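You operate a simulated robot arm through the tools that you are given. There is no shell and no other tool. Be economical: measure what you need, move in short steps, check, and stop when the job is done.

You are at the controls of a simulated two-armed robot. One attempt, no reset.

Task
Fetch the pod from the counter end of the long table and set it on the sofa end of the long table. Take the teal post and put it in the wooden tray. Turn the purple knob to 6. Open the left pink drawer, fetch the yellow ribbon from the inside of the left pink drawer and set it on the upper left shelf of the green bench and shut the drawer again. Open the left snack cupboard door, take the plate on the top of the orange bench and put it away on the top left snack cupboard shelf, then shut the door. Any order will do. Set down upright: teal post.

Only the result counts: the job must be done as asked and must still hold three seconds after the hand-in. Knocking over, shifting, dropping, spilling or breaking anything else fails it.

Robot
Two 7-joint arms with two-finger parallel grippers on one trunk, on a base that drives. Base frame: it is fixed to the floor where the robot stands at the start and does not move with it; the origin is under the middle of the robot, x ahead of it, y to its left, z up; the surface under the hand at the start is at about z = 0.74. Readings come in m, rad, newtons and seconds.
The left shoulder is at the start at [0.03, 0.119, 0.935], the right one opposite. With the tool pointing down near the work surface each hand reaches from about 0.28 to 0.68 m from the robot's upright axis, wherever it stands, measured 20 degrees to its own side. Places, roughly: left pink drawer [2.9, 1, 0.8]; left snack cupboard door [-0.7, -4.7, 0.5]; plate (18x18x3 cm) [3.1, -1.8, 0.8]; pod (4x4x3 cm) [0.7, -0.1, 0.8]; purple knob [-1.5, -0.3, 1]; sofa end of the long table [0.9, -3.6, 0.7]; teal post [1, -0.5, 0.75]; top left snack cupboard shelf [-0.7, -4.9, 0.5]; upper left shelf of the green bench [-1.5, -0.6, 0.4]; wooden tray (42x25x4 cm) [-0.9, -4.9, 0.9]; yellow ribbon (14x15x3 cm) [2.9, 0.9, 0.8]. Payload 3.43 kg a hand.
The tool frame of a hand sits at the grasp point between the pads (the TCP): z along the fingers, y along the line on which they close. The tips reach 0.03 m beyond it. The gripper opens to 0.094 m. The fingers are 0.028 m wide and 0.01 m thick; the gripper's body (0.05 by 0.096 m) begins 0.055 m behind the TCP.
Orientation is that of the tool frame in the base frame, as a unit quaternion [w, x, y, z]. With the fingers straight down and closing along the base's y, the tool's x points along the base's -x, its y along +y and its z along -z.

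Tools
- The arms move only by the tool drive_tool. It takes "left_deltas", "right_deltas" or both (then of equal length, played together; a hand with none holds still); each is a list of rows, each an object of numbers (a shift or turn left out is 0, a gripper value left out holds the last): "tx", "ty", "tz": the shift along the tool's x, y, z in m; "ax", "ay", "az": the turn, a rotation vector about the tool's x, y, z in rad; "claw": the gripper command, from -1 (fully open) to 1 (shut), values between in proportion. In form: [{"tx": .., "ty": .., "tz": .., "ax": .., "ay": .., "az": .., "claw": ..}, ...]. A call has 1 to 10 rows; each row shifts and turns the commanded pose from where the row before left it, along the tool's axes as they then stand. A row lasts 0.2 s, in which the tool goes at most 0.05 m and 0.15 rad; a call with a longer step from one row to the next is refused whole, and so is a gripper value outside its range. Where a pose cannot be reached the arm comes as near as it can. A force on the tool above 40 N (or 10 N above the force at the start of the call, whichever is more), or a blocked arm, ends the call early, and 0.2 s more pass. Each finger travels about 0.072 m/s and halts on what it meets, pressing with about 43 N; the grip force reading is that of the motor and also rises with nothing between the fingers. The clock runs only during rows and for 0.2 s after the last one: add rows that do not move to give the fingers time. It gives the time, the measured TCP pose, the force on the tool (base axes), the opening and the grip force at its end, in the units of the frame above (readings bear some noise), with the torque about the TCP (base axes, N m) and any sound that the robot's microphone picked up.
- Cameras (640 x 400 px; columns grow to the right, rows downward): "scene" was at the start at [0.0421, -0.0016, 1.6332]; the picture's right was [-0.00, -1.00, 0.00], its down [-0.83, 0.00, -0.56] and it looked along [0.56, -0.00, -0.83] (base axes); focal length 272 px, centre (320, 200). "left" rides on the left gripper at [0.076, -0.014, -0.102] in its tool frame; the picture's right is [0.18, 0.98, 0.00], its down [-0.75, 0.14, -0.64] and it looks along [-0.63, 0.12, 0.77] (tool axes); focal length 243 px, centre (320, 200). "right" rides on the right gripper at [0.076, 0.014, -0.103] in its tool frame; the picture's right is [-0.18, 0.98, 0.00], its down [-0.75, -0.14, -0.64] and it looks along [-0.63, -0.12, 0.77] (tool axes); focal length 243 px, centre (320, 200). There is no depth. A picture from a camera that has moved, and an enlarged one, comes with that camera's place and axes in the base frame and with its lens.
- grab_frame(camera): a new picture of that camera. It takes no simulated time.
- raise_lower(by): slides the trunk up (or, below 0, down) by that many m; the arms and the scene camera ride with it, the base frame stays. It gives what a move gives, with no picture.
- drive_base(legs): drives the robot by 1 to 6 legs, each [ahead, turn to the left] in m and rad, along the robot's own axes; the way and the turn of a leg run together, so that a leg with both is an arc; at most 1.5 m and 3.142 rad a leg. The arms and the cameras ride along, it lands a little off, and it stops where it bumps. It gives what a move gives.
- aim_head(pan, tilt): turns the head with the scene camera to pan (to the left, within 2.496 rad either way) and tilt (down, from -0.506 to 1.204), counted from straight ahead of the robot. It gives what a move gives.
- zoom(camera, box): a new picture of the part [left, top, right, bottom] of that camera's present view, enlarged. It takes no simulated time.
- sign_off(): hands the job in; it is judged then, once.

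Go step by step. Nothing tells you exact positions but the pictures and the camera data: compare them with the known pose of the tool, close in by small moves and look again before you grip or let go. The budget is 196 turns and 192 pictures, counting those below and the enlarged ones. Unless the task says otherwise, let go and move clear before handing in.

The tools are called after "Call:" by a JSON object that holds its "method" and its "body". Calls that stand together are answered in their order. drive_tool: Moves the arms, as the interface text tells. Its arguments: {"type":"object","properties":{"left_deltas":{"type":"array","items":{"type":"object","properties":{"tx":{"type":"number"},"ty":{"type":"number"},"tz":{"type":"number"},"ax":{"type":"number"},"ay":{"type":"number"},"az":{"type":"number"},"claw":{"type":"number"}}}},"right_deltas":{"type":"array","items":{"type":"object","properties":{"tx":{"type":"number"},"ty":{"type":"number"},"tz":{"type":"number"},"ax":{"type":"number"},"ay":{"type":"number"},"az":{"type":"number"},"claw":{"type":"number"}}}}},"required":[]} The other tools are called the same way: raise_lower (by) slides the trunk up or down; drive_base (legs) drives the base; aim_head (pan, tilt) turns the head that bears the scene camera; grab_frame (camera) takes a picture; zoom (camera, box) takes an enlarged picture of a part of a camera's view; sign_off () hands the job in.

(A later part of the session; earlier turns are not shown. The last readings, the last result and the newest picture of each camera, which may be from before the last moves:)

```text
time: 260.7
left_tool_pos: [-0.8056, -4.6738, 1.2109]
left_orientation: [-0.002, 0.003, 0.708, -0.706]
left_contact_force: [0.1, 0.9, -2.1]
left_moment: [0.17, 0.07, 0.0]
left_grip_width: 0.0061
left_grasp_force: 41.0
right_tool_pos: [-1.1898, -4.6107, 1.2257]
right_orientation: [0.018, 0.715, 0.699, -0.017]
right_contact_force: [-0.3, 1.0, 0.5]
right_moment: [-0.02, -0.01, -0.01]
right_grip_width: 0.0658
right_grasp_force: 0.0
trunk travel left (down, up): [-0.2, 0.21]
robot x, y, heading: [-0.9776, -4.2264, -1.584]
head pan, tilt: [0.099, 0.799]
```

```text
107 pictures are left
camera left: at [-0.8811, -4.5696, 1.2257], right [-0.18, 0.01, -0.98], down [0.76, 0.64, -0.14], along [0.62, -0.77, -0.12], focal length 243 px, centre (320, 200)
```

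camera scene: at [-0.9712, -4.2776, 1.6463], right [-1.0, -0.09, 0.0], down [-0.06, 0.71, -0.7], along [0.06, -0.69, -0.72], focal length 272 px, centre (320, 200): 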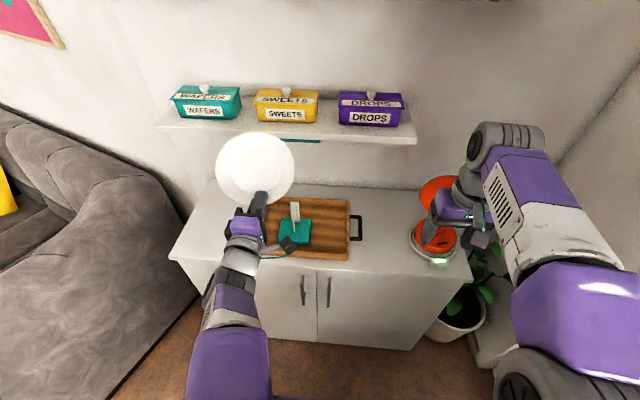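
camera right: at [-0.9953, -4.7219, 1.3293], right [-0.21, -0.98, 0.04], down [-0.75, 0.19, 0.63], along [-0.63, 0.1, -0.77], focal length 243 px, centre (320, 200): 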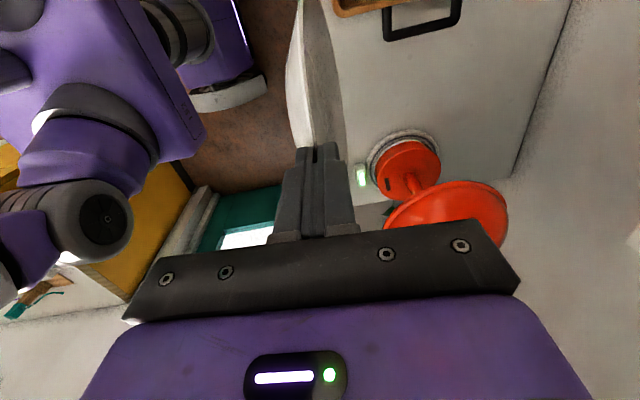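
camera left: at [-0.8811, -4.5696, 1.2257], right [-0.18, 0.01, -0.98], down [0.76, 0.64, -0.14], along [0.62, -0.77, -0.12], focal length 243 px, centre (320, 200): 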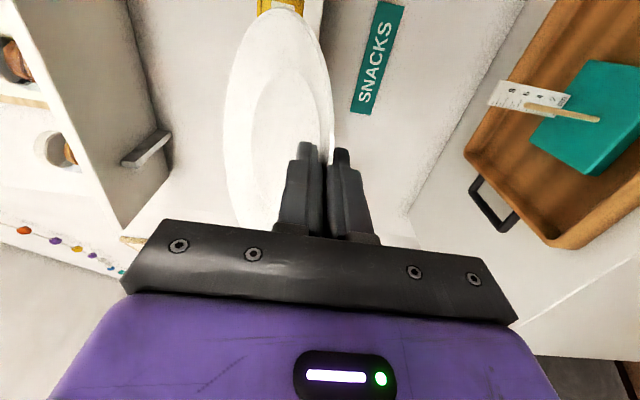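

I'll park the plate temporarily on the free left part of the cupboard top, slightly overhanging, so I can open the door and then regrasp it firmly. First I'll turn left a little.

Call:
{"method": "drive_base", "body": {"legs": [[0, 0.35]]}}

Call:
{"method": "grab_frame", "body": {"camera": "scene"}}

Call:
{"method": "grab_frame", "body": {"camera": "left"}}

```text
time: 262.1
left_tool_pos: [-0.6626, -4.5873, 1.2115]
left_orientation: [0.119, -0.118, 0.699, -0.696]
left_contact_force: [0.2, -0.8, -2.0]
left_moment: [0.14, 0.12, 0.02]
left_grip_width: 0.0062
left_grasp_force: 39.8
right_tool_pos: [-1.0457, -4.6598, 1.226]
right_orientation: [0.021, 0.583, 0.812, -0.012]
right_contact_force: [-0.2, 0.3, 0.4]
right_moment: [0.0, 0.02, -0.01]
right_grip_width: 0.0659
right_grasp_force: 0.1
trunk travel left (down, up): [-0.2, 0.21]
robot x, y, heading: [-0.9812, -4.2261, -1.238]
head pan, tilt: [0.099, 0.799]
```

```text
106 pictures are left
camera scene: at [-0.954, -4.272, 1.6463], right [-0.91, -0.42, 0.0], down [-0.3, 0.65, -0.7], along [0.29, -0.63, -0.72], focal length 272 px, centre (320, 200)
```

scene: 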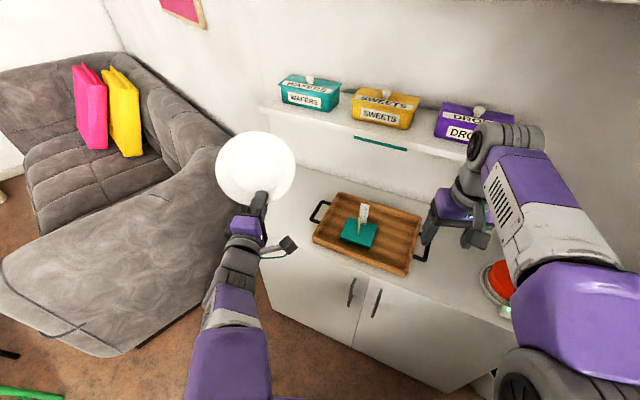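

```text
105 pictures are left
camera left: at [-0.7695, -4.5155, 1.226], right [-0.17, -0.06, -0.98], down [0.5, 0.86, -0.14], along [0.85, -0.51, -0.12], focal length 243 px, centre (320, 200)
```

left: 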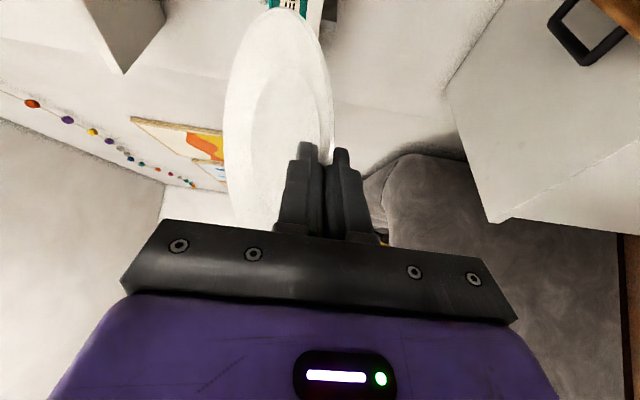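

The plate's far edge is pitched up about 22° because of the rim slope, so I'll pitch the hand down to level it, then move over the free spot.

Call:
{"method": "drive_tool", "body": {"left_deltas": [{"ax": -0.13}, {"ax": -0.13}, {"ax": -0.12}, {"ty": 0.0371, "tz": 0.0149}, {"ty": 0.0371, "tz": 0.0149}, {"ty": 0.0371, "tz": 0.0149}, {"ty": 0.0371, "tz": 0.0149}, {}]}}

Call:
{"method": "grab_frame", "body": {"camera": "scene"}}

```text
time: 263.9
left_tool_pos: [-0.6566, -4.6021, 1.0532]
left_orientation: [0.096, -0.138, 0.817, -0.552]
left_contact_force: [-0.7, 0.9, -2.6]
left_moment: [0.13, 0.12, 0.0]
left_grip_width: 0.0059
left_grasp_force: 39.7
left hand out of reach, approached as far as the arm can: row 6, 7
right_tool_pos: [-1.0457, -4.6594, 1.2259]
right_orientation: [0.021, 0.583, 0.812, -0.013]
right_contact_force: [0.9, -0.2, 0.2]
right_moment: [-0.02, 0.02, 0.03]
right_grip_width: 0.0659
right_grasp_force: 0.0
trunk travel left (down, up): [-0.2, 0.21]
robot x, y, heading: [-0.9779, -4.224, -1.238]
head pan, tilt: [0.099, 0.799]
```

```text
104 pictures are left
camera scene: at [-0.9548, -4.2712, 1.6464], right [-0.91, -0.42, 0.0], down [-0.3, 0.65, -0.7], along [0.29, -0.63, -0.72], focal length 272 px, centre (320, 200)
```

scene: 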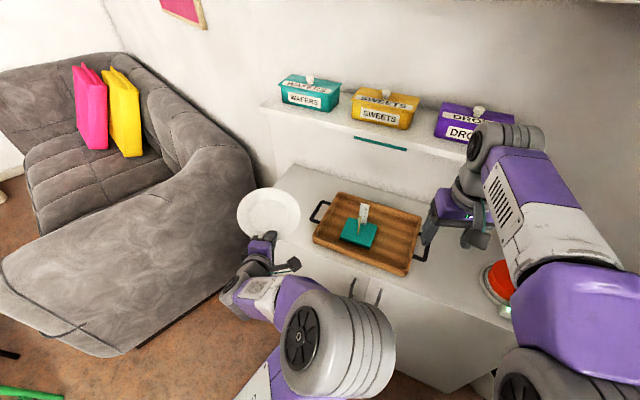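

Call:
{"method": "drive_tool", "body": {"left_deltas": [{"tx": -0.0126, "ty": -0.0131, "tz": 0.0328}, {"tx": -0.0126, "ty": -0.0131, "tz": 0.0328}, {"tx": -0.0126, "ty": -0.0131, "tz": 0.0328}, {"tx": -0.0126, "ty": -0.0131, "tz": 0.0328}, {}]}}

Call:
{"method": "grab_frame", "body": {"camera": "scene"}}

Call:
{"method": "grab_frame", "body": {"camera": "left"}}

```text
time: 265.1
left_tool_pos: [-0.5641, -4.7204, 1.0571]
left_orientation: [0.093, -0.139, 0.817, -0.551]
left_contact_force: [-0.1, 0.1, -2.3]
left_moment: [0.12, 0.1, -0.05]
left_grip_width: 0.0059
left_grasp_force: 39.6
right_tool_pos: [-1.0453, -4.6587, 1.2261]
right_orientation: [0.021, 0.583, 0.812, -0.013]
right_contact_force: [-0.4, 0.6, -0.1]
right_moment: [0.02, 0.01, 0.0]
right_grip_width: 0.0658
right_grasp_force: 0.1
trunk travel left (down, up): [-0.2, 0.21]
robot x, y, heading: [-0.9802, -4.2227, -1.234]
head pan, tilt: [0.099, 0.799]
```

```text
103 pictures are left
camera scene: at [-0.9543, -4.2708, 1.6464], right [-0.91, -0.42, 0.0], down [-0.3, 0.65, -0.7], along [0.29, -0.63, -0.72], focal length 272 px, centre (320, 200)
```

scene: 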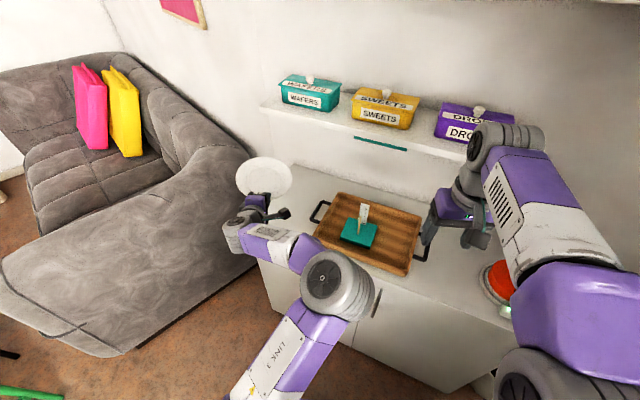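

```text
102 pictures are left
camera left: at [-0.6652, -4.6602, 1.1096], right [-0.29, 0.29, -0.91], down [0.5, 0.86, 0.11], along [0.82, -0.42, -0.4], focal length 243 px, centre (320, 200)
```

left: 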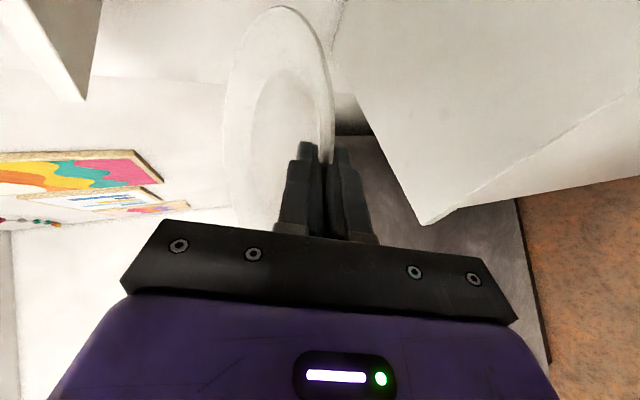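

The plate centre reads (-0.503, -4.807). I'll shift back 3 cm and right 3 cm, then lower toward the surface.

Call:
{"method": "drive_tool", "body": {"left_deltas": [{"tx": 0.014, "ty": 0.006, "tz": -0.0153}, {"tx": 0.014, "ty": 0.006, "tz": -0.0153}, {"ty": 0.0371, "tz": 0.0149}, {"ty": 0.0371, "tz": 0.0149}, {"ty": 0.0371, "tz": 0.0149}, {}]}}

Call:
{"method": "grab_frame", "body": {"camera": "scene"}}

Call:
{"method": "grab_frame", "body": {"camera": "left"}}

```text
time: 266.5
left_tool_pos: [-0.6026, -4.6996, 0.9576]
left_orientation: [0.096, -0.139, 0.818, -0.55]
left_contact_force: [0.5, -0.4, -2.7]
left_moment: [0.12, 0.09, 0.0]
left_grip_width: 0.0058
left_grasp_force: 40.1
left hand out of reach, approached as far as the arm can: row 5
right_tool_pos: [-1.0456, -4.6594, 1.2257]
right_orientation: [0.021, 0.583, 0.812, -0.013]
right_contact_force: [0.4, 0.2, 0.6]
right_moment: [-0.02, 0.0, -0.04]
right_grip_width: 0.066
right_grasp_force: 0.0
trunk travel left (down, up): [-0.2, 0.21]
robot x, y, heading: [-0.981, -4.2231, -1.233]
head pan, tilt: [0.099, 0.799]
```

```text
101 pictures are left
camera scene: at [-0.9543, -4.2723, 1.6463], right [-0.91, -0.42, 0.0], down [-0.3, 0.65, -0.7], along [0.29, -0.63, -0.72], focal length 272 px, centre (320, 200)
```

scene: 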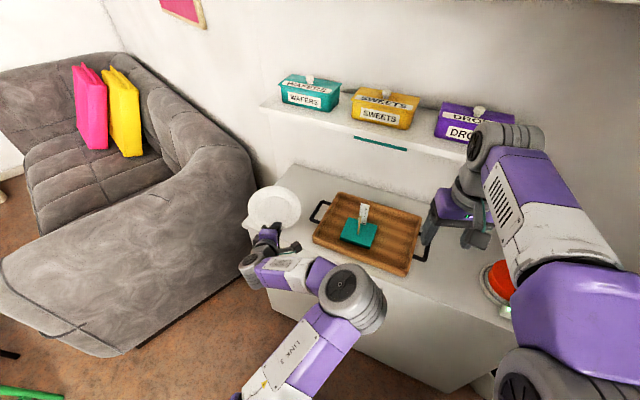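

```text
100 pictures are left
camera left: at [-0.7047, -4.6385, 1.0097], right [-0.29, 0.29, -0.91], down [0.5, 0.86, 0.11], along [0.82, -0.42, -0.4], focal length 243 px, centre (320, 200)
```

left: 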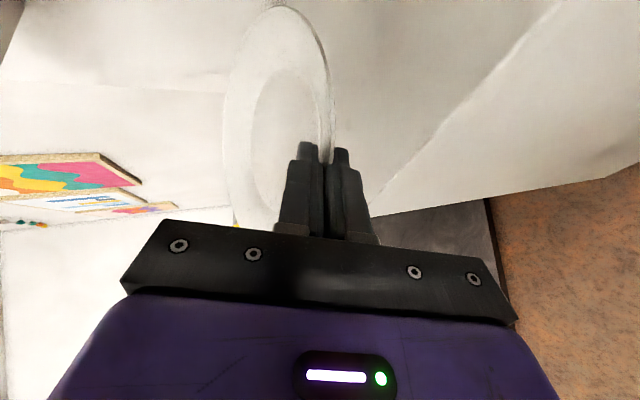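

The plate is well positioned over the spot. I'll nudge it forward 1.5 cm and lower using the trunk.

Call:
{"method": "drive_tool", "body": {"left_deltas": [{"ty": -0.0056, "tz": 0.0139}, {}]}}

Call:
{"method": "raise_lower", "body": {"by": -0.04}}

Call:
{"method": "grab_frame", "body": {"camera": "left"}}

```text
time: 267.1
left_tool_pos: [-0.603, -4.7139, 0.9606]
left_orientation: [0.096, -0.139, 0.817, -0.551]
left_contact_force: [0.8, 0.1, -2.3]
left_moment: [0.16, 0.1, 0.01]
left_grip_width: 0.0057
left_grasp_force: 39.9
left hand out of reach, approached as far as the arm can: row 1
right_tool_pos: [-1.0458, -4.6595, 1.226]
right_orientation: [0.021, 0.583, 0.812, -0.013]
right_contact_force: [0.3, 0.6, 0.2]
right_moment: [0.01, 0.02, -0.01]
right_grip_width: 0.066
right_grasp_force: 0.1
trunk travel left (down, up): [-0.2, 0.21]
robot x, y, heading: [-0.9813, -4.2267, -1.236]
head pan, tilt: [0.099, 0.799]
```

```text
time: 268.0
left_tool_pos: [-0.6036, -4.7138, 0.9224]
left_orientation: [0.095, -0.138, 0.818, -0.551]
left_contact_force: [0.3, -0.5, -2.8]
left_moment: [0.15, 0.09, 0.0]
left_grip_width: 0.0055
left_grasp_force: 39.9
right_tool_pos: [-1.0467, -4.6599, 1.187]
right_orientation: [0.021, 0.584, 0.812, -0.012]
right_contact_force: [0.3, -0.2, 0.3]
right_moment: [0.04, 0.01, 0.02]
right_grip_width: 0.0657
right_grasp_force: 0.0
trunk travel left (down, up): [-0.16, 0.25]
robot x, y, heading: [-0.9796, -4.227, -1.238]
head pan, tilt: [0.099, 0.799]
```

```text
99 pictures are left
camera left: at [-0.7056, -4.653, 0.9731], right [-0.29, 0.29, -0.91], down [0.49, 0.86, 0.11], along [0.82, -0.42, -0.39], focal length 243 px, centre (320, 200)
```

left: 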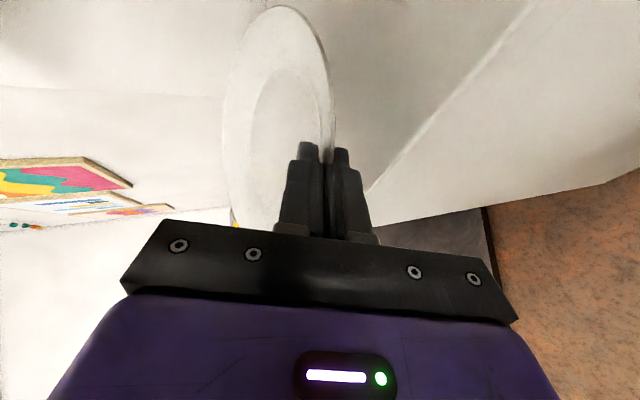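

Call:
{"method": "raise_lower", "body": {"by": -0.018}}

Call:
{"method": "raise_lower", "body": {"by": -0.008}}

Call:
{"method": "grab_frame", "body": {"camera": "scene"}}

```text
time: 268.6
left_tool_pos: [-0.6039, -4.7127, 0.9028]
left_orientation: [0.095, -0.139, 0.817, -0.551]
left_contact_force: [1.0, 0.7, -1.5]
left_moment: [0.13, 0.06, 0.02]
left_grip_width: 0.0057
left_grasp_force: 40.1
right_tool_pos: [-1.0464, -4.6595, 1.1681]
right_orientation: [0.021, 0.583, 0.812, -0.013]
right_contact_force: [0.4, -0.2, 0.3]
right_moment: [0.0, 0.0, -0.01]
right_grip_width: 0.0656
right_grasp_force: 0.0
trunk travel left (down, up): [-0.142, 0.268]
robot x, y, heading: [-0.9801, -4.2278, -1.236]
head pan, tilt: [0.099, 0.799]
```

```text
time: 269.2
left_tool_pos: [-0.603, -4.7135, 0.8949]
left_orientation: [0.096, -0.138, 0.818, -0.551]
left_contact_force: [0.5, 0.6, -0.7]
left_moment: [0.11, 0.1, -0.02]
left_grip_width: 0.0056
left_grasp_force: 39.8
right_tool_pos: [-1.046, -4.6593, 1.1591]
right_orientation: [0.02, 0.583, 0.812, -0.013]
right_contact_force: [-0.1, -0.1, 0.1]
right_moment: [0.0, -0.01, 0.03]
right_grip_width: 0.0658
right_grasp_force: 0.1
trunk travel left (down, up): [-0.134, 0.276]
robot x, y, heading: [-0.9792, -4.2289, -1.246]
head pan, tilt: [0.099, 0.799]
```

```text
98 pictures are left
camera scene: at [-0.9544, -4.272, 1.5803], right [-0.91, -0.42, 0.0], down [-0.3, 0.65, -0.7], along [0.29, -0.63, -0.72], focal length 272 px, centre (320, 200)
```

scene: 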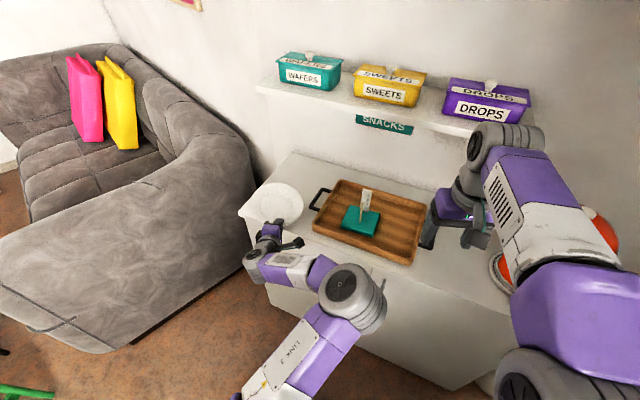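

Call:
{"method": "raise_lower", "body": {"by": -0.006}}

Call:
{"method": "zoom", "body": {"camera": "scene", "box": [220, 160, 340, 270]}}

Call:
{"method": "grab_frame", "body": {"camera": "left"}}

```text
time: 269.7
left_tool_pos: [-0.6033, -4.7134, 0.8898]
left_orientation: [0.095, -0.139, 0.817, -0.551]
left_contact_force: [-1.2, -0.4, -1.3]
left_moment: [0.13, 0.08, -0.04]
left_grip_width: 0.0055
left_grasp_force: 40.2
right_tool_pos: [-1.0465, -4.6594, 1.1534]
right_orientation: [0.02, 0.583, 0.812, -0.013]
right_contact_force: [0.3, 0.4, 0.3]
right_moment: [0.0, 0.0, 0.03]
right_grip_width: 0.0655
right_grasp_force: 0.1
trunk travel left (down, up): [-0.128, 0.282]
robot x, y, heading: [-0.9802, -4.2268, -1.236]
head pan, tilt: [0.099, 0.799]
```

```text
3.64 times, centred on (280, 215) of scene
camera zoom: at [-0.9544, -4.272, 1.5743], right [-0.91, -0.42, 0.0], down [-0.3, 0.65, -0.7], along [0.29, -0.63, -0.72], focal length 988 px, centre (466, 146)
```

zoom: 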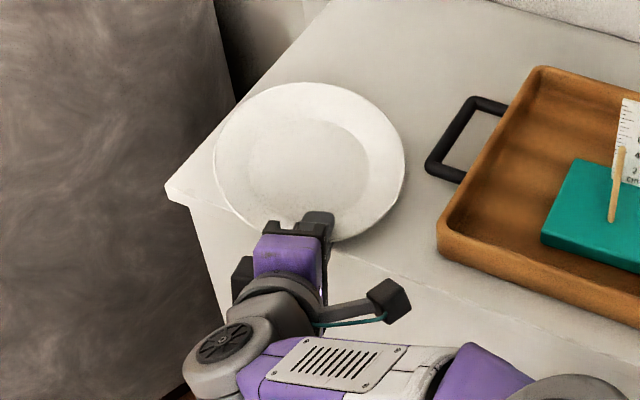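

```text
96 pictures are left
camera left: at [-0.7056, -4.653, 0.9409], right [-0.29, 0.29, -0.91], down [0.49, 0.86, 0.11], along [0.82, -0.42, -0.4], focal length 243 px, centre (320, 200)
```

left: 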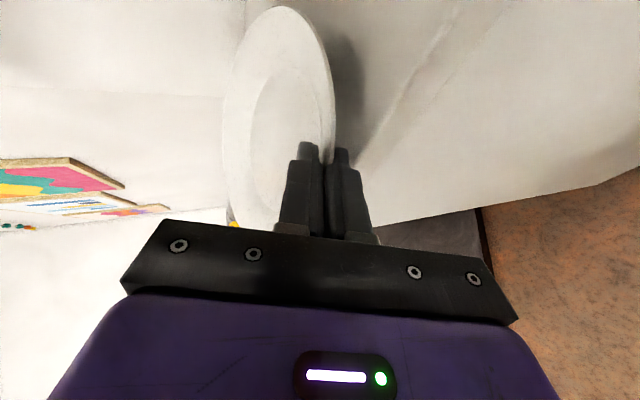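

Call:
{"method": "raise_lower", "body": {"by": -0.006}}

Call:
{"method": "raise_lower", "body": {"by": -0.006}}

Call:
{"method": "grab_frame", "body": {"camera": "left"}}

```text
time: 270.3
left_tool_pos: [-0.6026, -4.7141, 0.8842]
left_orientation: [0.095, -0.14, 0.818, -0.55]
left_contact_force: [0.4, -0.1, -0.4]
left_moment: [0.11, 0.06, -0.01]
left_grip_width: 0.0056
left_grasp_force: 39.8
right_tool_pos: [-1.0466, -4.6605, 1.1472]
right_orientation: [0.02, 0.583, 0.812, -0.013]
right_contact_force: [-0.3, 0.0, -0.3]
right_moment: [0.0, 0.03, 0.03]
right_grip_width: 0.0657
right_grasp_force: 0.1
trunk travel left (down, up): [-0.122, 0.288]
robot x, y, heading: [-0.9785, -4.2262, -1.237]
head pan, tilt: [0.099, 0.799]
```

```text
time: 270.8
left_tool_pos: [-0.602, -4.7145, 0.8835]
left_orientation: [0.097, -0.14, 0.814, -0.556]
left_contact_force: [2.1, 1.9, 26.7]
left_moment: [-0.47, -0.08, 0.02]
left_grip_width: 0.0053
left_grasp_force: 40.1
right_tool_pos: [-1.0472, -4.6576, 1.143]
right_orientation: [0.022, 0.583, 0.812, -0.014]
right_contact_force: [0.2, -0.7, 0.8]
right_moment: [-0.01, -0.02, 0.03]
right_grip_width: 0.0658
right_grasp_force: 0.2
trunk travel left (down, up): [-0.116, 0.294]
robot x, y, heading: [-0.9765, -4.2262, -1.235]
head pan, tilt: [0.099, 0.799]
```

```text
95 pictures are left
camera left: at [-0.7059, -4.6522, 0.9336], right [-0.29, 0.28, -0.92], down [0.49, 0.86, 0.1], along [0.82, -0.42, -0.39], focal length 243 px, centre (320, 200)
```

left: 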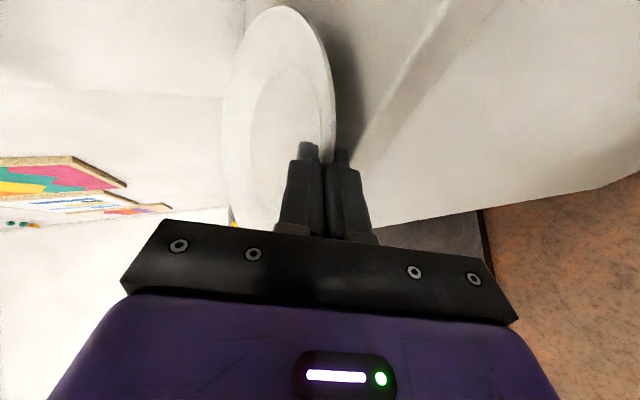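

Firm contact. I'll ease up 3 mm and open the gripper.

Call:
{"method": "raise_lower", "body": {"by": 0.004}}

Call:
{"method": "drive_tool", "body": {"left_deltas": [{"claw": 0.85}, {"claw": 0.75}, {"claw": 0.65}, {}]}}

Call:
{"method": "grab_frame", "body": {"camera": "left"}}

Call:
{"method": "zoom", "body": {"camera": "scene", "box": [220, 160, 340, 270]}}

```text
time: 271.4
left_tool_pos: [-0.6022, -4.7132, 0.883]
left_orientation: [0.098, -0.139, 0.816, -0.553]
left_contact_force: [2.8, -4.5, 19.6]
left_moment: [-0.44, -0.07, 0.01]
left_grip_width: 0.0055
left_grasp_force: 39.5
right_tool_pos: [-1.0474, -4.6589, 1.1466]
right_orientation: [0.022, 0.583, 0.812, -0.013]
right_contact_force: [-0.5, 0.4, -0.2]
right_moment: [-0.02, -0.01, -0.02]
right_grip_width: 0.0659
right_grasp_force: 0.1
trunk travel left (down, up): [-0.12, 0.29]
robot x, y, heading: [-0.9782, -4.2278, -1.234]
head pan, tilt: [0.099, 0.799]
```

```text
time: 272.4
left_tool_pos: [-0.6033, -4.7145, 0.8854]
left_orientation: [0.097, -0.139, 0.815, -0.554]
left_contact_force: [3.1, -7.8, 23.5]
left_moment: [-0.71, -0.06, -0.03]
left_grip_width: 0.0079
left_grasp_force: 0.0
right_tool_pos: [-1.0461, -4.6599, 1.1463]
right_orientation: [0.022, 0.583, 0.812, -0.014]
right_contact_force: [-0.3, -0.4, 0.4]
right_moment: [0.01, -0.02, 0.01]
right_grip_width: 0.0656
right_grasp_force: 0.1
trunk travel left (down, up): [-0.12, 0.29]
robot x, y, heading: [-0.9786, -4.225, -1.237]
head pan, tilt: [0.099, 0.799]
```

```text
94 pictures are left
camera left: at [-0.7059, -4.6529, 0.9353], right [-0.29, 0.28, -0.91], down [0.49, 0.86, 0.11], along [0.82, -0.42, -0.39], focal length 243 px, centre (320, 200)
```

left: 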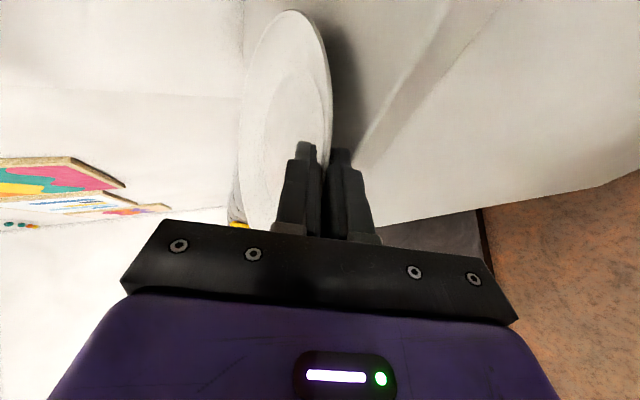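

```text
3.64 times, centred on (280, 215) of scene
camera zoom: at [-0.9558, -4.271, 1.5664], right [-0.91, -0.42, 0.0], down [-0.3, 0.65, -0.7], along [0.29, -0.63, -0.72], focal length 988 px, centre (466, 146)
```

zoom: 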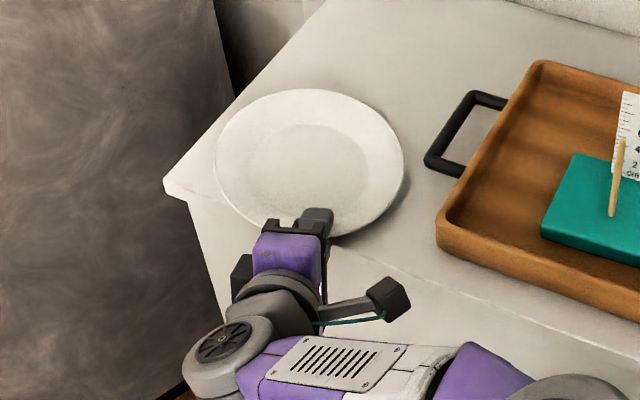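

The plate rests on the surface. I'll withdraw the hand horizontally backward.

Call:
{"method": "drive_tool", "body": {"left_deltas": [{"tz": -0.011, "ty": 0.002}, {"tz": -0.011, "ty": 0.003}, {"tz": -0.02, "ty": 0.008}, {"tz": -0.03, "ty": 0.012}, {"tz": -0.03, "ty": 0.012}, {}]}}

Call:
{"method": "zoom", "body": {"camera": "scene", "box": [220, 160, 340, 270]}}

```text
time: 273.8
left_tool_pos: [-0.6374, -4.6099, 0.8924]
left_orientation: [0.093, -0.138, 0.82, -0.548]
left_contact_force: [-0.6, -0.2, -0.7]
left_moment: [0.01, 0.02, -0.04]
left_grip_width: 0.0168
left_grasp_force: 0.1
left hand out of reach, approached as far as the arm can: row 5
right_tool_pos: [-1.0454, -4.6608, 1.1454]
right_orientation: [0.021, 0.584, 0.812, -0.013]
right_contact_force: [0.1, 0.4, -0.6]
right_moment: [0.02, -0.02, 0.02]
right_grip_width: 0.0658
right_grasp_force: 0.1
trunk travel left (down, up): [-0.12, 0.29]
robot x, y, heading: [-0.9769, -4.225, -1.237]
head pan, tilt: [0.099, 0.799]
```

```text
3.64 times, centred on (280, 215) of scene
camera zoom: at [-0.9545, -4.2722, 1.5663], right [-0.91, -0.42, 0.0], down [-0.3, 0.65, -0.7], along [0.29, -0.63, -0.72], focal length 988 px, centre (466, 146)
```

zoom: 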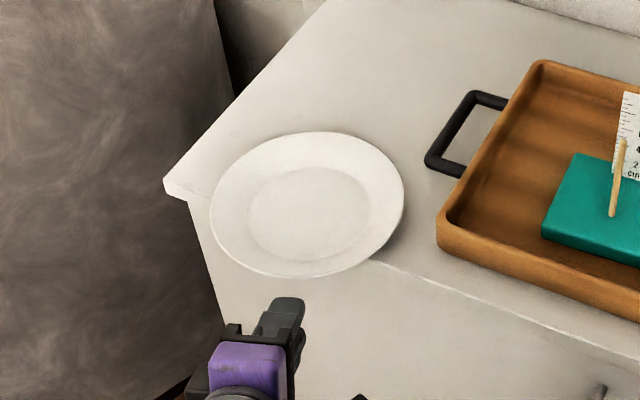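

The plate got dragged back and now overhangs a lot. I'll push it gently back in with closed fingers at rim height.

Call:
{"method": "drive_tool", "body": {"left_deltas": [{"tx": -0.012, "ty": -0.005, "claw": 1}, {"claw": 1}, {"ty": -0.006, "tz": 0.015}, {"ty": -0.006, "tz": 0.015}, {"ty": -0.004, "tz": 0.01}, {}]}}

Call:
{"method": "zoom", "body": {"camera": "scene", "box": [220, 160, 340, 270]}}

Call:
{"method": "grab_frame", "body": {"camera": "left"}}

```text
time: 275.2
left_tool_pos: [-0.6099, -4.6491, 0.894]
left_orientation: [0.096, -0.139, 0.817, -0.551]
left_contact_force: [-0.1, 0.8, -0.2]
left_moment: [0.07, 0.01, -0.03]
left_grip_width: 0.0004
left_grasp_force: 33.1
right_tool_pos: [-1.0466, -4.6611, 1.1461]
right_orientation: [0.021, 0.583, 0.812, -0.012]
right_contact_force: [-0.2, -0.3, 0.1]
right_moment: [-0.01, -0.01, -0.04]
right_grip_width: 0.066
right_grasp_force: 0.0
trunk travel left (down, up): [-0.12, 0.29]
robot x, y, heading: [-0.9783, -4.2257, -1.24]
head pan, tilt: [0.099, 0.799]
```

```text
3.64 times, centred on (280, 215) of scene
camera zoom: at [-0.9546, -4.2719, 1.5663], right [-0.91, -0.42, 0.0], down [-0.3, 0.65, -0.7], along [0.29, -0.63, -0.72], focal length 988 px, centre (466, 146)
```

zoom: 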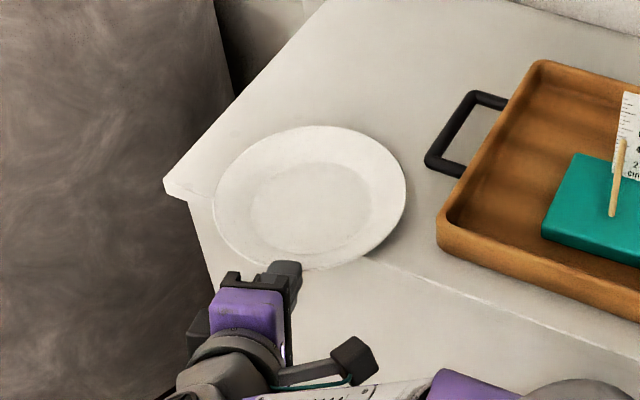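

```text
90 pictures are left
camera left: at [-0.7129, -4.5883, 0.9466], right [-0.29, 0.29, -0.91], down [0.49, 0.86, 0.11], along [0.82, -0.42, -0.4], focal length 243 px, centre (320, 200)
```

left: 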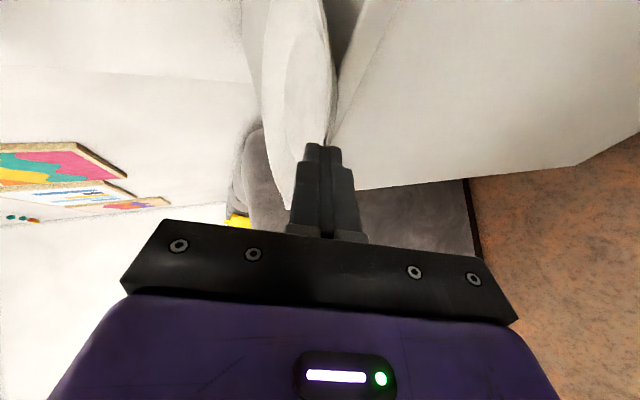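

It's pushing cleanly. I'll continue for about 5 cm.

Call:
{"method": "drive_tool", "body": {"left_deltas": [{"ty": -0.005, "tz": 0.0125}, {"ty": -0.005, "tz": 0.0125}, {"ty": -0.005, "tz": 0.0125}, {"ty": -0.003, "tz": 0.0075}, {}]}}

Call:
{"method": "zoom", "body": {"camera": "scene", "box": [220, 160, 340, 270]}}

```text
time: 276.4
left_tool_pos: [-0.5943, -4.6959, 0.8958]
left_orientation: [0.096, -0.138, 0.817, -0.552]
left_contact_force: [-0.2, 0.9, 1.3]
left_moment: [-0.02, -0.03, -0.01]
left_grip_width: 0.0
left_grasp_force: 33.0
right_tool_pos: [-1.0471, -4.6597, 1.1459]
right_orientation: [0.021, 0.583, 0.812, -0.012]
right_contact_force: [0.1, -1.2, 0.1]
right_moment: [0.0, 0.04, -0.02]
right_grip_width: 0.066
right_grasp_force: 0.1
trunk travel left (down, up): [-0.12, 0.29]
robot x, y, heading: [-0.9801, -4.2254, -1.24]
head pan, tilt: [0.099, 0.799]
```

```text
3.64 times, centred on (280, 215) of scene
camera zoom: at [-0.9548, -4.2718, 1.5664], right [-0.91, -0.42, 0.0], down [-0.3, 0.65, -0.7], along [0.29, -0.63, -0.72], focal length 988 px, centre (466, 146)
```

zoom: 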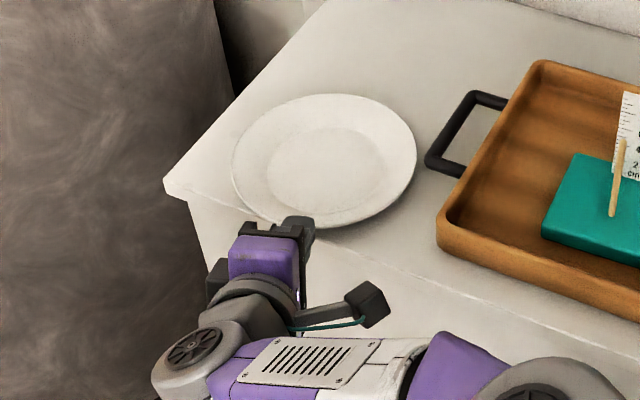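

The plate now sits at (-0.564, -4.80), stable, with a ~2 cm overhang. I'll withdraw the left hand, back up, and look at the door handle.

Call:
{"method": "drive_tool", "body": {"left_deltas": [{"ty": 0.012, "tz": -0.03}, {"ty": 0.012, "tz": -0.03}, {"ty": -0.037, "tz": -0.015}, {"ty": -0.037, "tz": -0.015}, {"ty": -0.037, "tz": -0.015}, {"ty": -0.037, "tz": -0.015}, {}]}}

Call:
{"method": "grab_frame", "body": {"camera": "scene"}}

```text
time: 278.0
left_tool_pos: [-0.6166, -4.6315, 1.0557]
left_orientation: [0.096, -0.139, 0.817, -0.551]
left_contact_force: [-0.4, 0.6, 0.3]
left_moment: [0.01, 0.01, 0.03]
left_grip_width: 0.0
left_grasp_force: 32.7
right_tool_pos: [-1.0463, -4.6594, 1.1461]
right_orientation: [0.021, 0.583, 0.812, -0.013]
right_contact_force: [-0.4, -0.3, 0.4]
right_moment: [0.0, 0.0, 0.02]
right_grip_width: 0.0661
right_grasp_force: 0.1
trunk travel left (down, up): [-0.12, 0.29]
robot x, y, heading: [-0.9782, -4.2241, -1.244]
head pan, tilt: [0.099, 0.799]
```

```text
88 pictures are left
camera scene: at [-0.9545, -4.2723, 1.5663], right [-0.91, -0.42, 0.0], down [-0.3, 0.65, -0.7], along [0.29, -0.63, -0.72], focal length 272 px, centre (320, 200)
```

scene: 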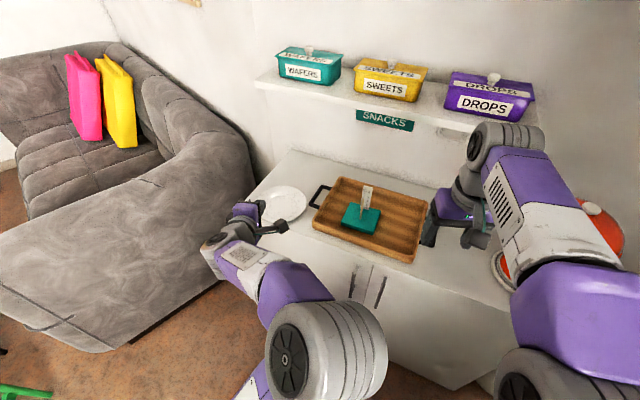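

I'll use the left hand for the door. I'll retract the right arm, roll the left wrist so it can pinch the vertical bar, and shift the base right.

Call:
{"method": "drive_tool", "body": {"left_deltas": [{"az": 0.15, "claw": -0.5}, {"az": 0.15}, {"az": 0.15}, {"az": 0.15}, {"az": 0.15}, {"az": 0.15}, {"az": 0.15}, {"az": 0.15}, {"az": 0.15}, {"az": 0.15}], "right_deltas": [{"tz": -0.03}, {"tz": -0.03}, {"tx": 0.03}, {"tx": 0.03}, {"tx": 0.03}, {"tx": 0.03}, {}, {}, {}, {}]}}

Call:
{"method": "drive_base", "body": {"legs": [[0, 1.24], [-0.22, 0], [0, -1.5]]}}

Call:
{"method": "grab_frame", "body": {"camera": "scene"}}

Call:
{"method": "grab_frame", "body": {"camera": "left"}}

```text
time: 280.2
left_tool_pos: [-0.6162, -4.6333, 1.0541]
left_orientation: [0.447, 0.456, 0.692, -0.337]
left_contact_force: [0.4, 0.1, 0.6]
left_moment: [0.02, 0.01, 0.01]
left_grip_width: 0.0705
left_grasp_force: 0.1
right_tool_pos: [-1.0848, -4.5419, 1.1998]
right_orientation: [0.02, 0.583, 0.812, -0.013]
right_contact_force: [-0.1, 0.4, 0.3]
right_moment: [-0.01, 0.01, 0.02]
right_grip_width: 0.0657
right_grasp_force: 0.0
trunk travel left (down, up): [-0.12, 0.29]
robot x, y, heading: [-0.981, -4.2257, -1.239]
head pan, tilt: [0.099, 0.799]
```

```text
time: 288.5
left_tool_pos: [-0.9782, -4.713, 1.0545]
left_orientation: [0.39, 0.555, 0.616, -0.401]
left_contact_force: [0.3, -0.8, -0.4]
left_moment: [-0.02, 0.0, 0.0]
left_grip_width: 0.0705
left_grasp_force: 0.2
right_tool_pos: [-1.3978, -4.4859, 1.1991]
right_orientation: [0.019, 0.699, 0.715, -0.016]
right_contact_force: [0.5, 0.6, -0.5]
right_moment: [-0.03, 0.02, 0.02]
right_grip_width: 0.0658
right_grasp_force: 0.1
trunk travel left (down, up): [-0.12, 0.29]
robot x, y, heading: [-1.201, -4.2137, -1.54]
head pan, tilt: [0.099, 0.799]
```

```text
87 pictures are left
camera scene: at [-1.1919, -4.2659, 1.5663], right [-0.99, -0.13, 0.0], down [-0.09, 0.71, -0.7], along [0.09, -0.69, -0.72], focal length 272 px, centre (320, 200)
```

scene: 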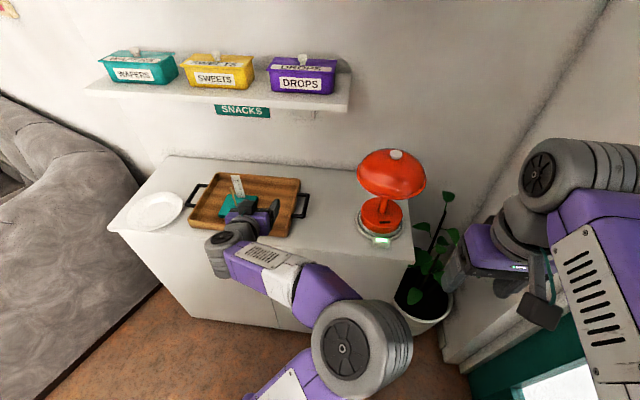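

```text
86 pictures are left
camera left: at [-1.0028, -4.5891, 1.0237], right [0.96, 0.13, -0.23], down [0.18, 0.32, 0.93], along [0.2, -0.94, 0.29], focal length 243 px, centre (320, 200)
```

left: 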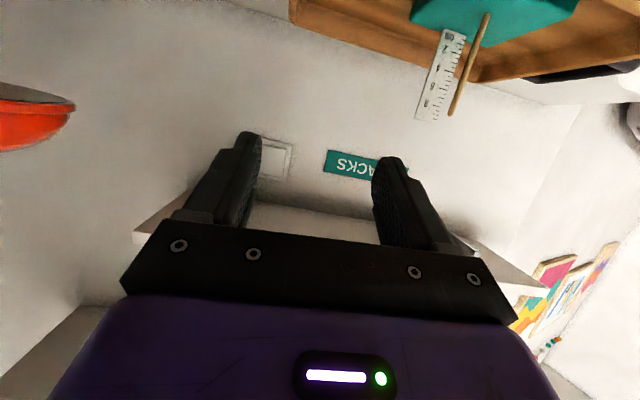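

I'll bring the left hand back, down and over in front of the handle.

Call:
{"method": "drive_tool", "body": {"left_deltas": [{"tx": 0.014, "tz": -0.035}, {"tx": 0.014, "tz": -0.035}, {"tx": 0.014, "tz": -0.035}, {"tx": 0.014, "tz": -0.035}, {"tx": 0.038, "tz": 0.0155, "ty": 0.02}, {"tx": 0.038, "tz": 0.0155, "ty": 0.02}, {"tx": 0.038, "tz": 0.0155, "ty": 0.02}, {"tx": 0.038, "tz": 0.0155}, {"tx": 0.038, "tz": 0.0155}, {"tx": 0.038, "tz": 0.0155}]}}

Call:
{"method": "grab_frame", "body": {"camera": "scene"}}

Call:
{"method": "grab_frame", "body": {"camera": "left"}}

```text
time: 290.7
left_tool_pos: [-0.9134, -4.6504, 0.9491]
left_orientation: [0.388, 0.556, 0.616, -0.402]
left_contact_force: [-0.8, 0.9, 0.0]
left_moment: [0.0, 0.01, 0.0]
left_grip_width: 0.0705
left_grasp_force: 0.1
left hand out of reach, approached as far as the arm can: row 3, 4, 5, 6, 7, 8, 9, 10
right_tool_pos: [-1.3978, -4.4846, 1.2001]
right_orientation: [0.019, 0.7, 0.714, -0.016]
right_contact_force: [0.0, -0.5, -0.3]
right_moment: [0.01, 0.04, 0.02]
right_grip_width: 0.0655
right_grasp_force: 0.1
trunk travel left (down, up): [-0.12, 0.29]
robot x, y, heading: [-1.2023, -4.2093, -1.542]
head pan, tilt: [0.099, 0.799]
```

```text
85 pictures are left
camera scene: at [-1.1919, -4.2661, 1.5663], right [-0.99, -0.13, 0.0], down [-0.09, 0.71, -0.7], along [0.09, -0.69, -0.72], focal length 272 px, centre (320, 200)
```

scene: 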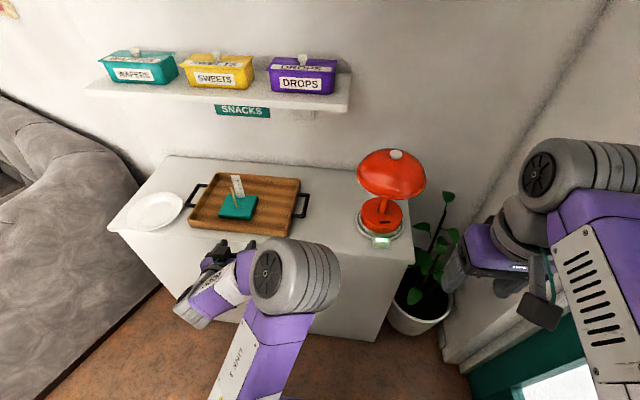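

```text
84 pictures are left
camera left: at [-0.9383, -4.5268, 0.9186], right [0.96, 0.13, -0.23], down [0.18, 0.32, 0.93], along [0.19, -0.94, 0.29], focal length 243 px, centre (320, 200)
```

left: 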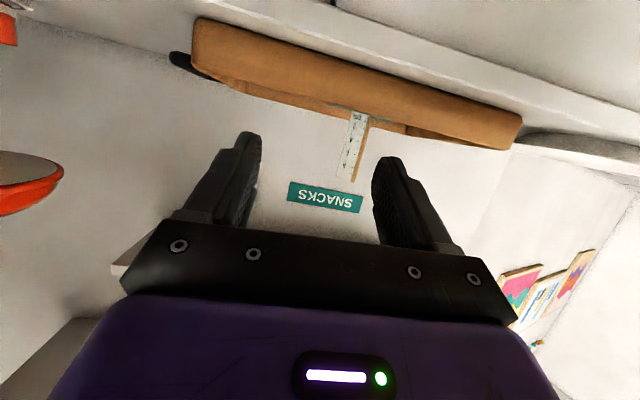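

The left arm is folded against its limits there, so I'll use the right hand for the door instead. I'll raise the left arm out of the way and turn to face the handle.

Call:
{"method": "drive_tool", "body": {"left_deltas": [{"tx": -0.035, "tz": -0.014}, {"tx": -0.035, "tz": -0.014}, {"tx": -0.035, "tz": -0.014}, {"tx": -0.035, "tz": -0.014}, {"tx": -0.035, "tz": -0.014}, {}]}}

Call:
{"method": "drive_base", "body": {"legs": [[0, 0.54]]}}

Call:
{"method": "aim_head", "body": {"pan": 0, "tilt": 0.9}}

Call:
{"method": "grab_frame", "body": {"camera": "scene"}}

```text
time: 292.1
left_tool_pos: [-0.9024, -4.6535, 1.1388]
left_orientation: [0.389, 0.555, 0.616, -0.401]
left_contact_force: [-0.2, 0.1, -0.3]
left_moment: [0.03, -0.03, 0.04]
left_grip_width: 0.0706
left_grasp_force: 0.0
right_tool_pos: [-1.3984, -4.4851, 1.2002]
right_orientation: [0.019, 0.699, 0.714, -0.016]
right_contact_force: [-0.1, -1.5, -0.4]
right_moment: [0.0, 0.0, -0.01]
right_grip_width: 0.066
right_grasp_force: 0.0
trunk travel left (down, up): [-0.12, 0.29]
robot x, y, heading: [-1.2003, -4.2167, -1.537]
head pan, tilt: [0.099, 0.799]
```

```text
time: 294.0
left_tool_pos: [-0.7192, -4.4368, 1.1368]
left_orientation: [0.482, 0.371, 0.741, -0.284]
left_contact_force: [-0.4, -0.1, -1.1]
left_moment: [-0.06, 0.01, 0.0]
left_grip_width: 0.0705
left_grasp_force: 0.0
right_tool_pos: [-1.2322, -4.5463, 1.2013]
right_orientation: [0.022, 0.485, 0.874, -0.011]
right_contact_force: [0.4, -0.6, -0.4]
right_moment: [0.02, 0.02, 0.0]
right_grip_width: 0.0658
right_grasp_force: 0.0
trunk travel left (down, up): [-0.12, 0.29]
robot x, y, heading: [-1.2009, -4.2105, -0.998]
head pan, tilt: [0.099, 0.799]
```

```text
time: 294.7
left_tool_pos: [-0.72, -4.4375, 1.1374]
left_orientation: [0.482, 0.37, 0.741, -0.284]
left_contact_force: [0.3, 0.4, 0.3]
left_moment: [0.0, 0.0, -0.01]
left_grip_width: 0.0708
left_grasp_force: 0.1
right_tool_pos: [-1.2314, -4.5485, 1.1997]
right_orientation: [0.023, 0.484, 0.875, -0.01]
right_contact_force: [-0.3, 0.8, -0.4]
right_moment: [-0.02, 0.0, 0.01]
right_grip_width: 0.0658
right_grasp_force: 0.0
trunk travel left (down, up): [-0.12, 0.29]
robot x, y, heading: [-1.2038, -4.2133, -1.003]
head pan, tilt: [0.0, 0.901]
```

```text
83 pictures are left
camera scene: at [-1.1768, -4.2542, 1.5584], right [-0.84, -0.54, 0.0], down [-0.42, 0.66, -0.62], along [0.33, -0.52, -0.78], focal length 272 px, centre (320, 200)
```

scene: 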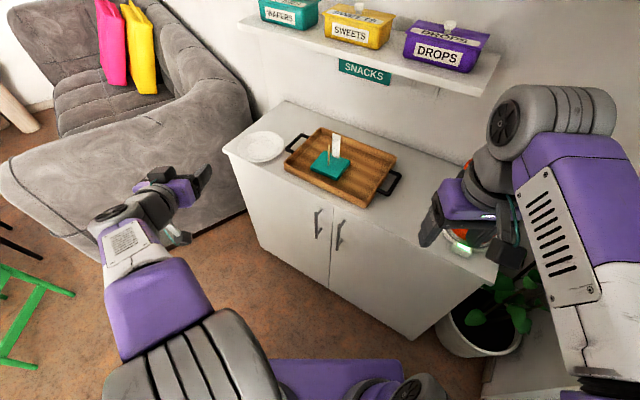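

Clear view: the left handle is at about (-0.865, -4.71, 0.69). I'll bring the right hand over, descend in front of the door, and pitch it forward.

Call:
{"method": "drive_tool", "body": {"right_deltas": [{"tx": -0.018, "ty": 0.0437, "claw": -0.3}, {"tx": -0.018, "ty": 0.0437}, {"tx": -0.018, "ty": 0.0437}, {"tx": -0.018, "ty": 0.0437}, {"tx": -0.018, "ty": 0.0437}, {"tx": -0.018, "ty": 0.0437}, {"tz": 0.045}, {"tz": 0.045}, {"tz": 0.045}, {"tz": 0.045}]}}

Call:
{"method": "drive_tool", "body": {"right_deltas": [{"tz": 0.045}, {"tz": 0.045}, {"tz": 0.045, "ay": -0.1}, {"ay": -0.15}, {"ay": -0.15}, {"ay": -0.15}, {"ay": -0.15}, {"ay": -0.15}, {"ay": -0.15}, {}]}}

Call:
{"method": "grab_frame", "body": {"camera": "scene"}}

Call:
{"method": "grab_frame", "body": {"camera": "right"}}

```text
time: 296.9
left_tool_pos: [-0.7187, -4.4375, 1.137]
left_orientation: [0.482, 0.371, 0.742, -0.284]
left_contact_force: [0.2, -0.4, -0.1]
left_moment: [-0.03, -0.02, -0.01]
left_grip_width: 0.0706
left_grasp_force: 0.0
right_tool_pos: [-0.9454, -4.508, 1.0284]
right_orientation: [0.023, 0.485, 0.874, -0.01]
right_contact_force: [0.9, 0.4, -0.3]
right_moment: [-0.01, 0.0, 0.0]
right_grip_width: 0.0609
right_grasp_force: 0.0
trunk travel left (down, up): [-0.12, 0.29]
robot x, y, heading: [-1.2038, -4.2162, -1.003]
head pan, tilt: [0.0, 0.901]
```

```text
time: 299.1
left_tool_pos: [-0.7192, -4.4378, 1.1374]
left_orientation: [0.483, 0.371, 0.741, -0.283]
left_contact_force: [-0.1, 0.3, -0.8]
left_moment: [-0.01, 0.0, 0.02]
left_grip_width: 0.0704
left_grasp_force: 0.1
right_tool_pos: [-0.9411, -4.5119, 0.8924]
right_orientation: [0.44, 0.419, 0.757, -0.241]
right_contact_force: [0.1, -0.4, -0.7]
right_moment: [0.02, 0.0, -0.01]
right_grip_width: 0.0612
right_grasp_force: 0.0
trunk travel left (down, up): [-0.12, 0.29]
robot x, y, heading: [-1.2017, -4.2135, -1.005]
head pan, tilt: [0.0, 0.901]
```

```text
82 pictures are left
camera scene: at [-1.1772, -4.2543, 1.5584], right [-0.84, -0.54, 0.0], down [-0.42, 0.66, -0.62], along [0.33, -0.52, -0.78], focal length 272 px, centre (320, 200)
```

scene: 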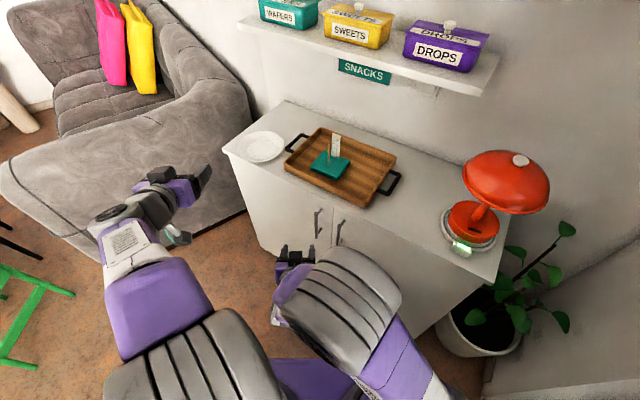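

```text
81 pictures are left
camera right: at [-0.9977, -4.3946, 0.8765], right [0.88, 0.45, 0.16], down [-0.22, 0.08, 0.97], along [0.42, -0.89, 0.17], focal length 243 px, centre (320, 200)
```

right: 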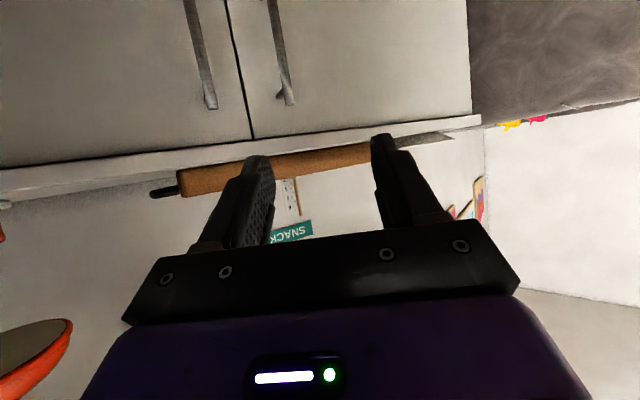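

I'll align to the handle line and advance most of the way.

Call:
{"method": "drive_tool", "body": {"right_deltas": [{"tx": 0.024, "ty": -0.024}, {"tx": 0.024, "ty": -0.024}, {"tz": 0.045}, {"tz": 0.045}, {"tz": 0.045}, {"tz": 0.035}, {}]}}

Call:
{"method": "grab_frame", "body": {"camera": "right"}}

Call:
{"method": "zoom", "body": {"camera": "scene", "box": [220, 160, 400, 300]}}

```text
time: 300.7
left_tool_pos: [-0.7202, -4.4374, 1.1372]
left_orientation: [0.482, 0.371, 0.741, -0.284]
left_contact_force: [0.4, -0.9, -0.6]
left_moment: [-0.02, -0.03, 0.02]
left_grip_width: 0.0704
left_grasp_force: 0.0
right_tool_pos: [-0.9171, -4.6431, 0.7657]
right_orientation: [0.439, 0.419, 0.758, -0.241]
right_contact_force: [-0.1, 0.2, 0.1]
right_moment: [-0.01, -0.04, 0.0]
right_grip_width: 0.0611
right_grasp_force: 0.0
trunk travel left (down, up): [-0.12, 0.29]
robot x, y, heading: [-1.2032, -4.2133, -1.002]
head pan, tilt: [0.0, 0.901]
```

```text
80 pictures are left
camera right: at [-0.972, -4.526, 0.7509], right [0.88, 0.44, 0.16], down [-0.22, 0.08, 0.97], along [0.42, -0.89, 0.16], focal length 243 px, centre (320, 200)
```

right: 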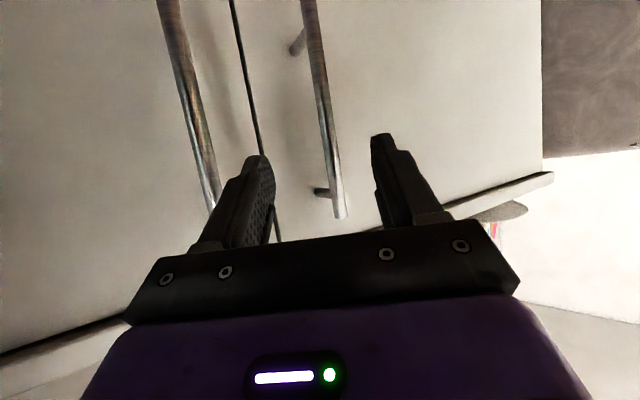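

```text
2.86 times, centred on (310, 230) of scene
camera zoom: at [-1.1769, -4.2539, 1.5585], right [-0.84, -0.54, 0.0], down [-0.42, 0.66, -0.62], along [0.33, -0.52, -0.78], focal length 776 px, centre (349, 114)
```

zoom: 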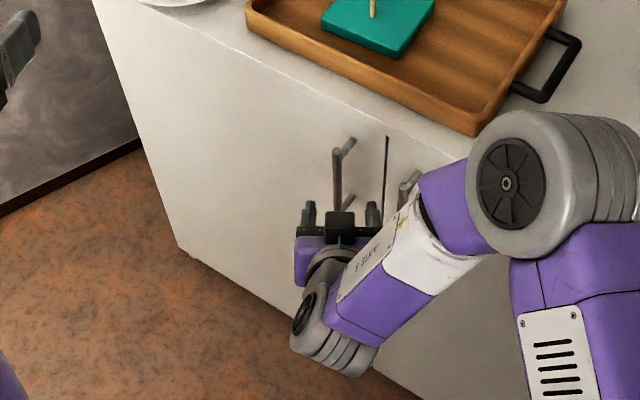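

The bar is centred between the fingers. I'll advance 5.5 cm and grip.

Call:
{"method": "drive_tool", "body": {"right_deltas": [{"tz": 0.03, "ty": 0.003}, {"tz": 0.027, "ty": 0.003}, {"claw": 0.3}, {"claw": 0.8}, {"claw": 1}, {"claw": 1}]}}

Call:
{"method": "grab_frame", "body": {"camera": "right"}}

```text
time: 302.1
left_tool_pos: [-0.7195, -4.4379, 1.137]
left_orientation: [0.482, 0.371, 0.741, -0.284]
left_contact_force: [0.1, 0.5, 0.0]
left_moment: [0.01, 0.0, 0.01]
left_grip_width: 0.0706
left_grasp_force: 0.0
right_tool_pos: [-0.8865, -4.6811, 0.7371]
right_orientation: [0.438, 0.42, 0.757, -0.242]
right_contact_force: [4.0, 1.4, -0.3]
right_moment: [-0.27, 0.17, 0.15]
right_grip_width: 0.0117
right_grasp_force: 44.9
trunk travel left (down, up): [-0.12, 0.29]
robot x, y, heading: [-1.2004, -4.2117, -0.998]
head pan, tilt: [0.0, 0.901]
```

```text
78 pictures are left
camera right: at [-0.9416, -4.5646, 0.7231], right [0.88, 0.45, 0.16], down [-0.22, 0.08, 0.97], along [0.42, -0.89, 0.16], focal length 243 px, centre (320, 200)
```

right: 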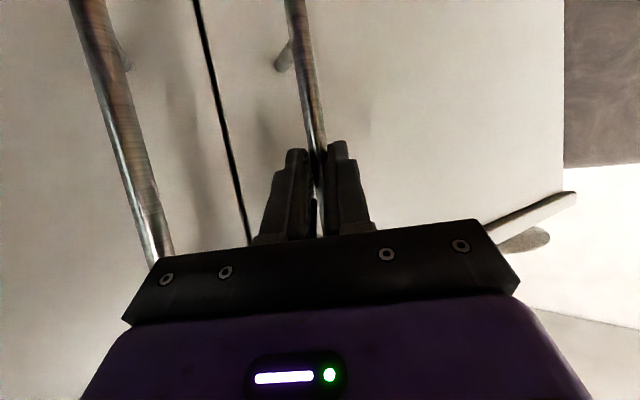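

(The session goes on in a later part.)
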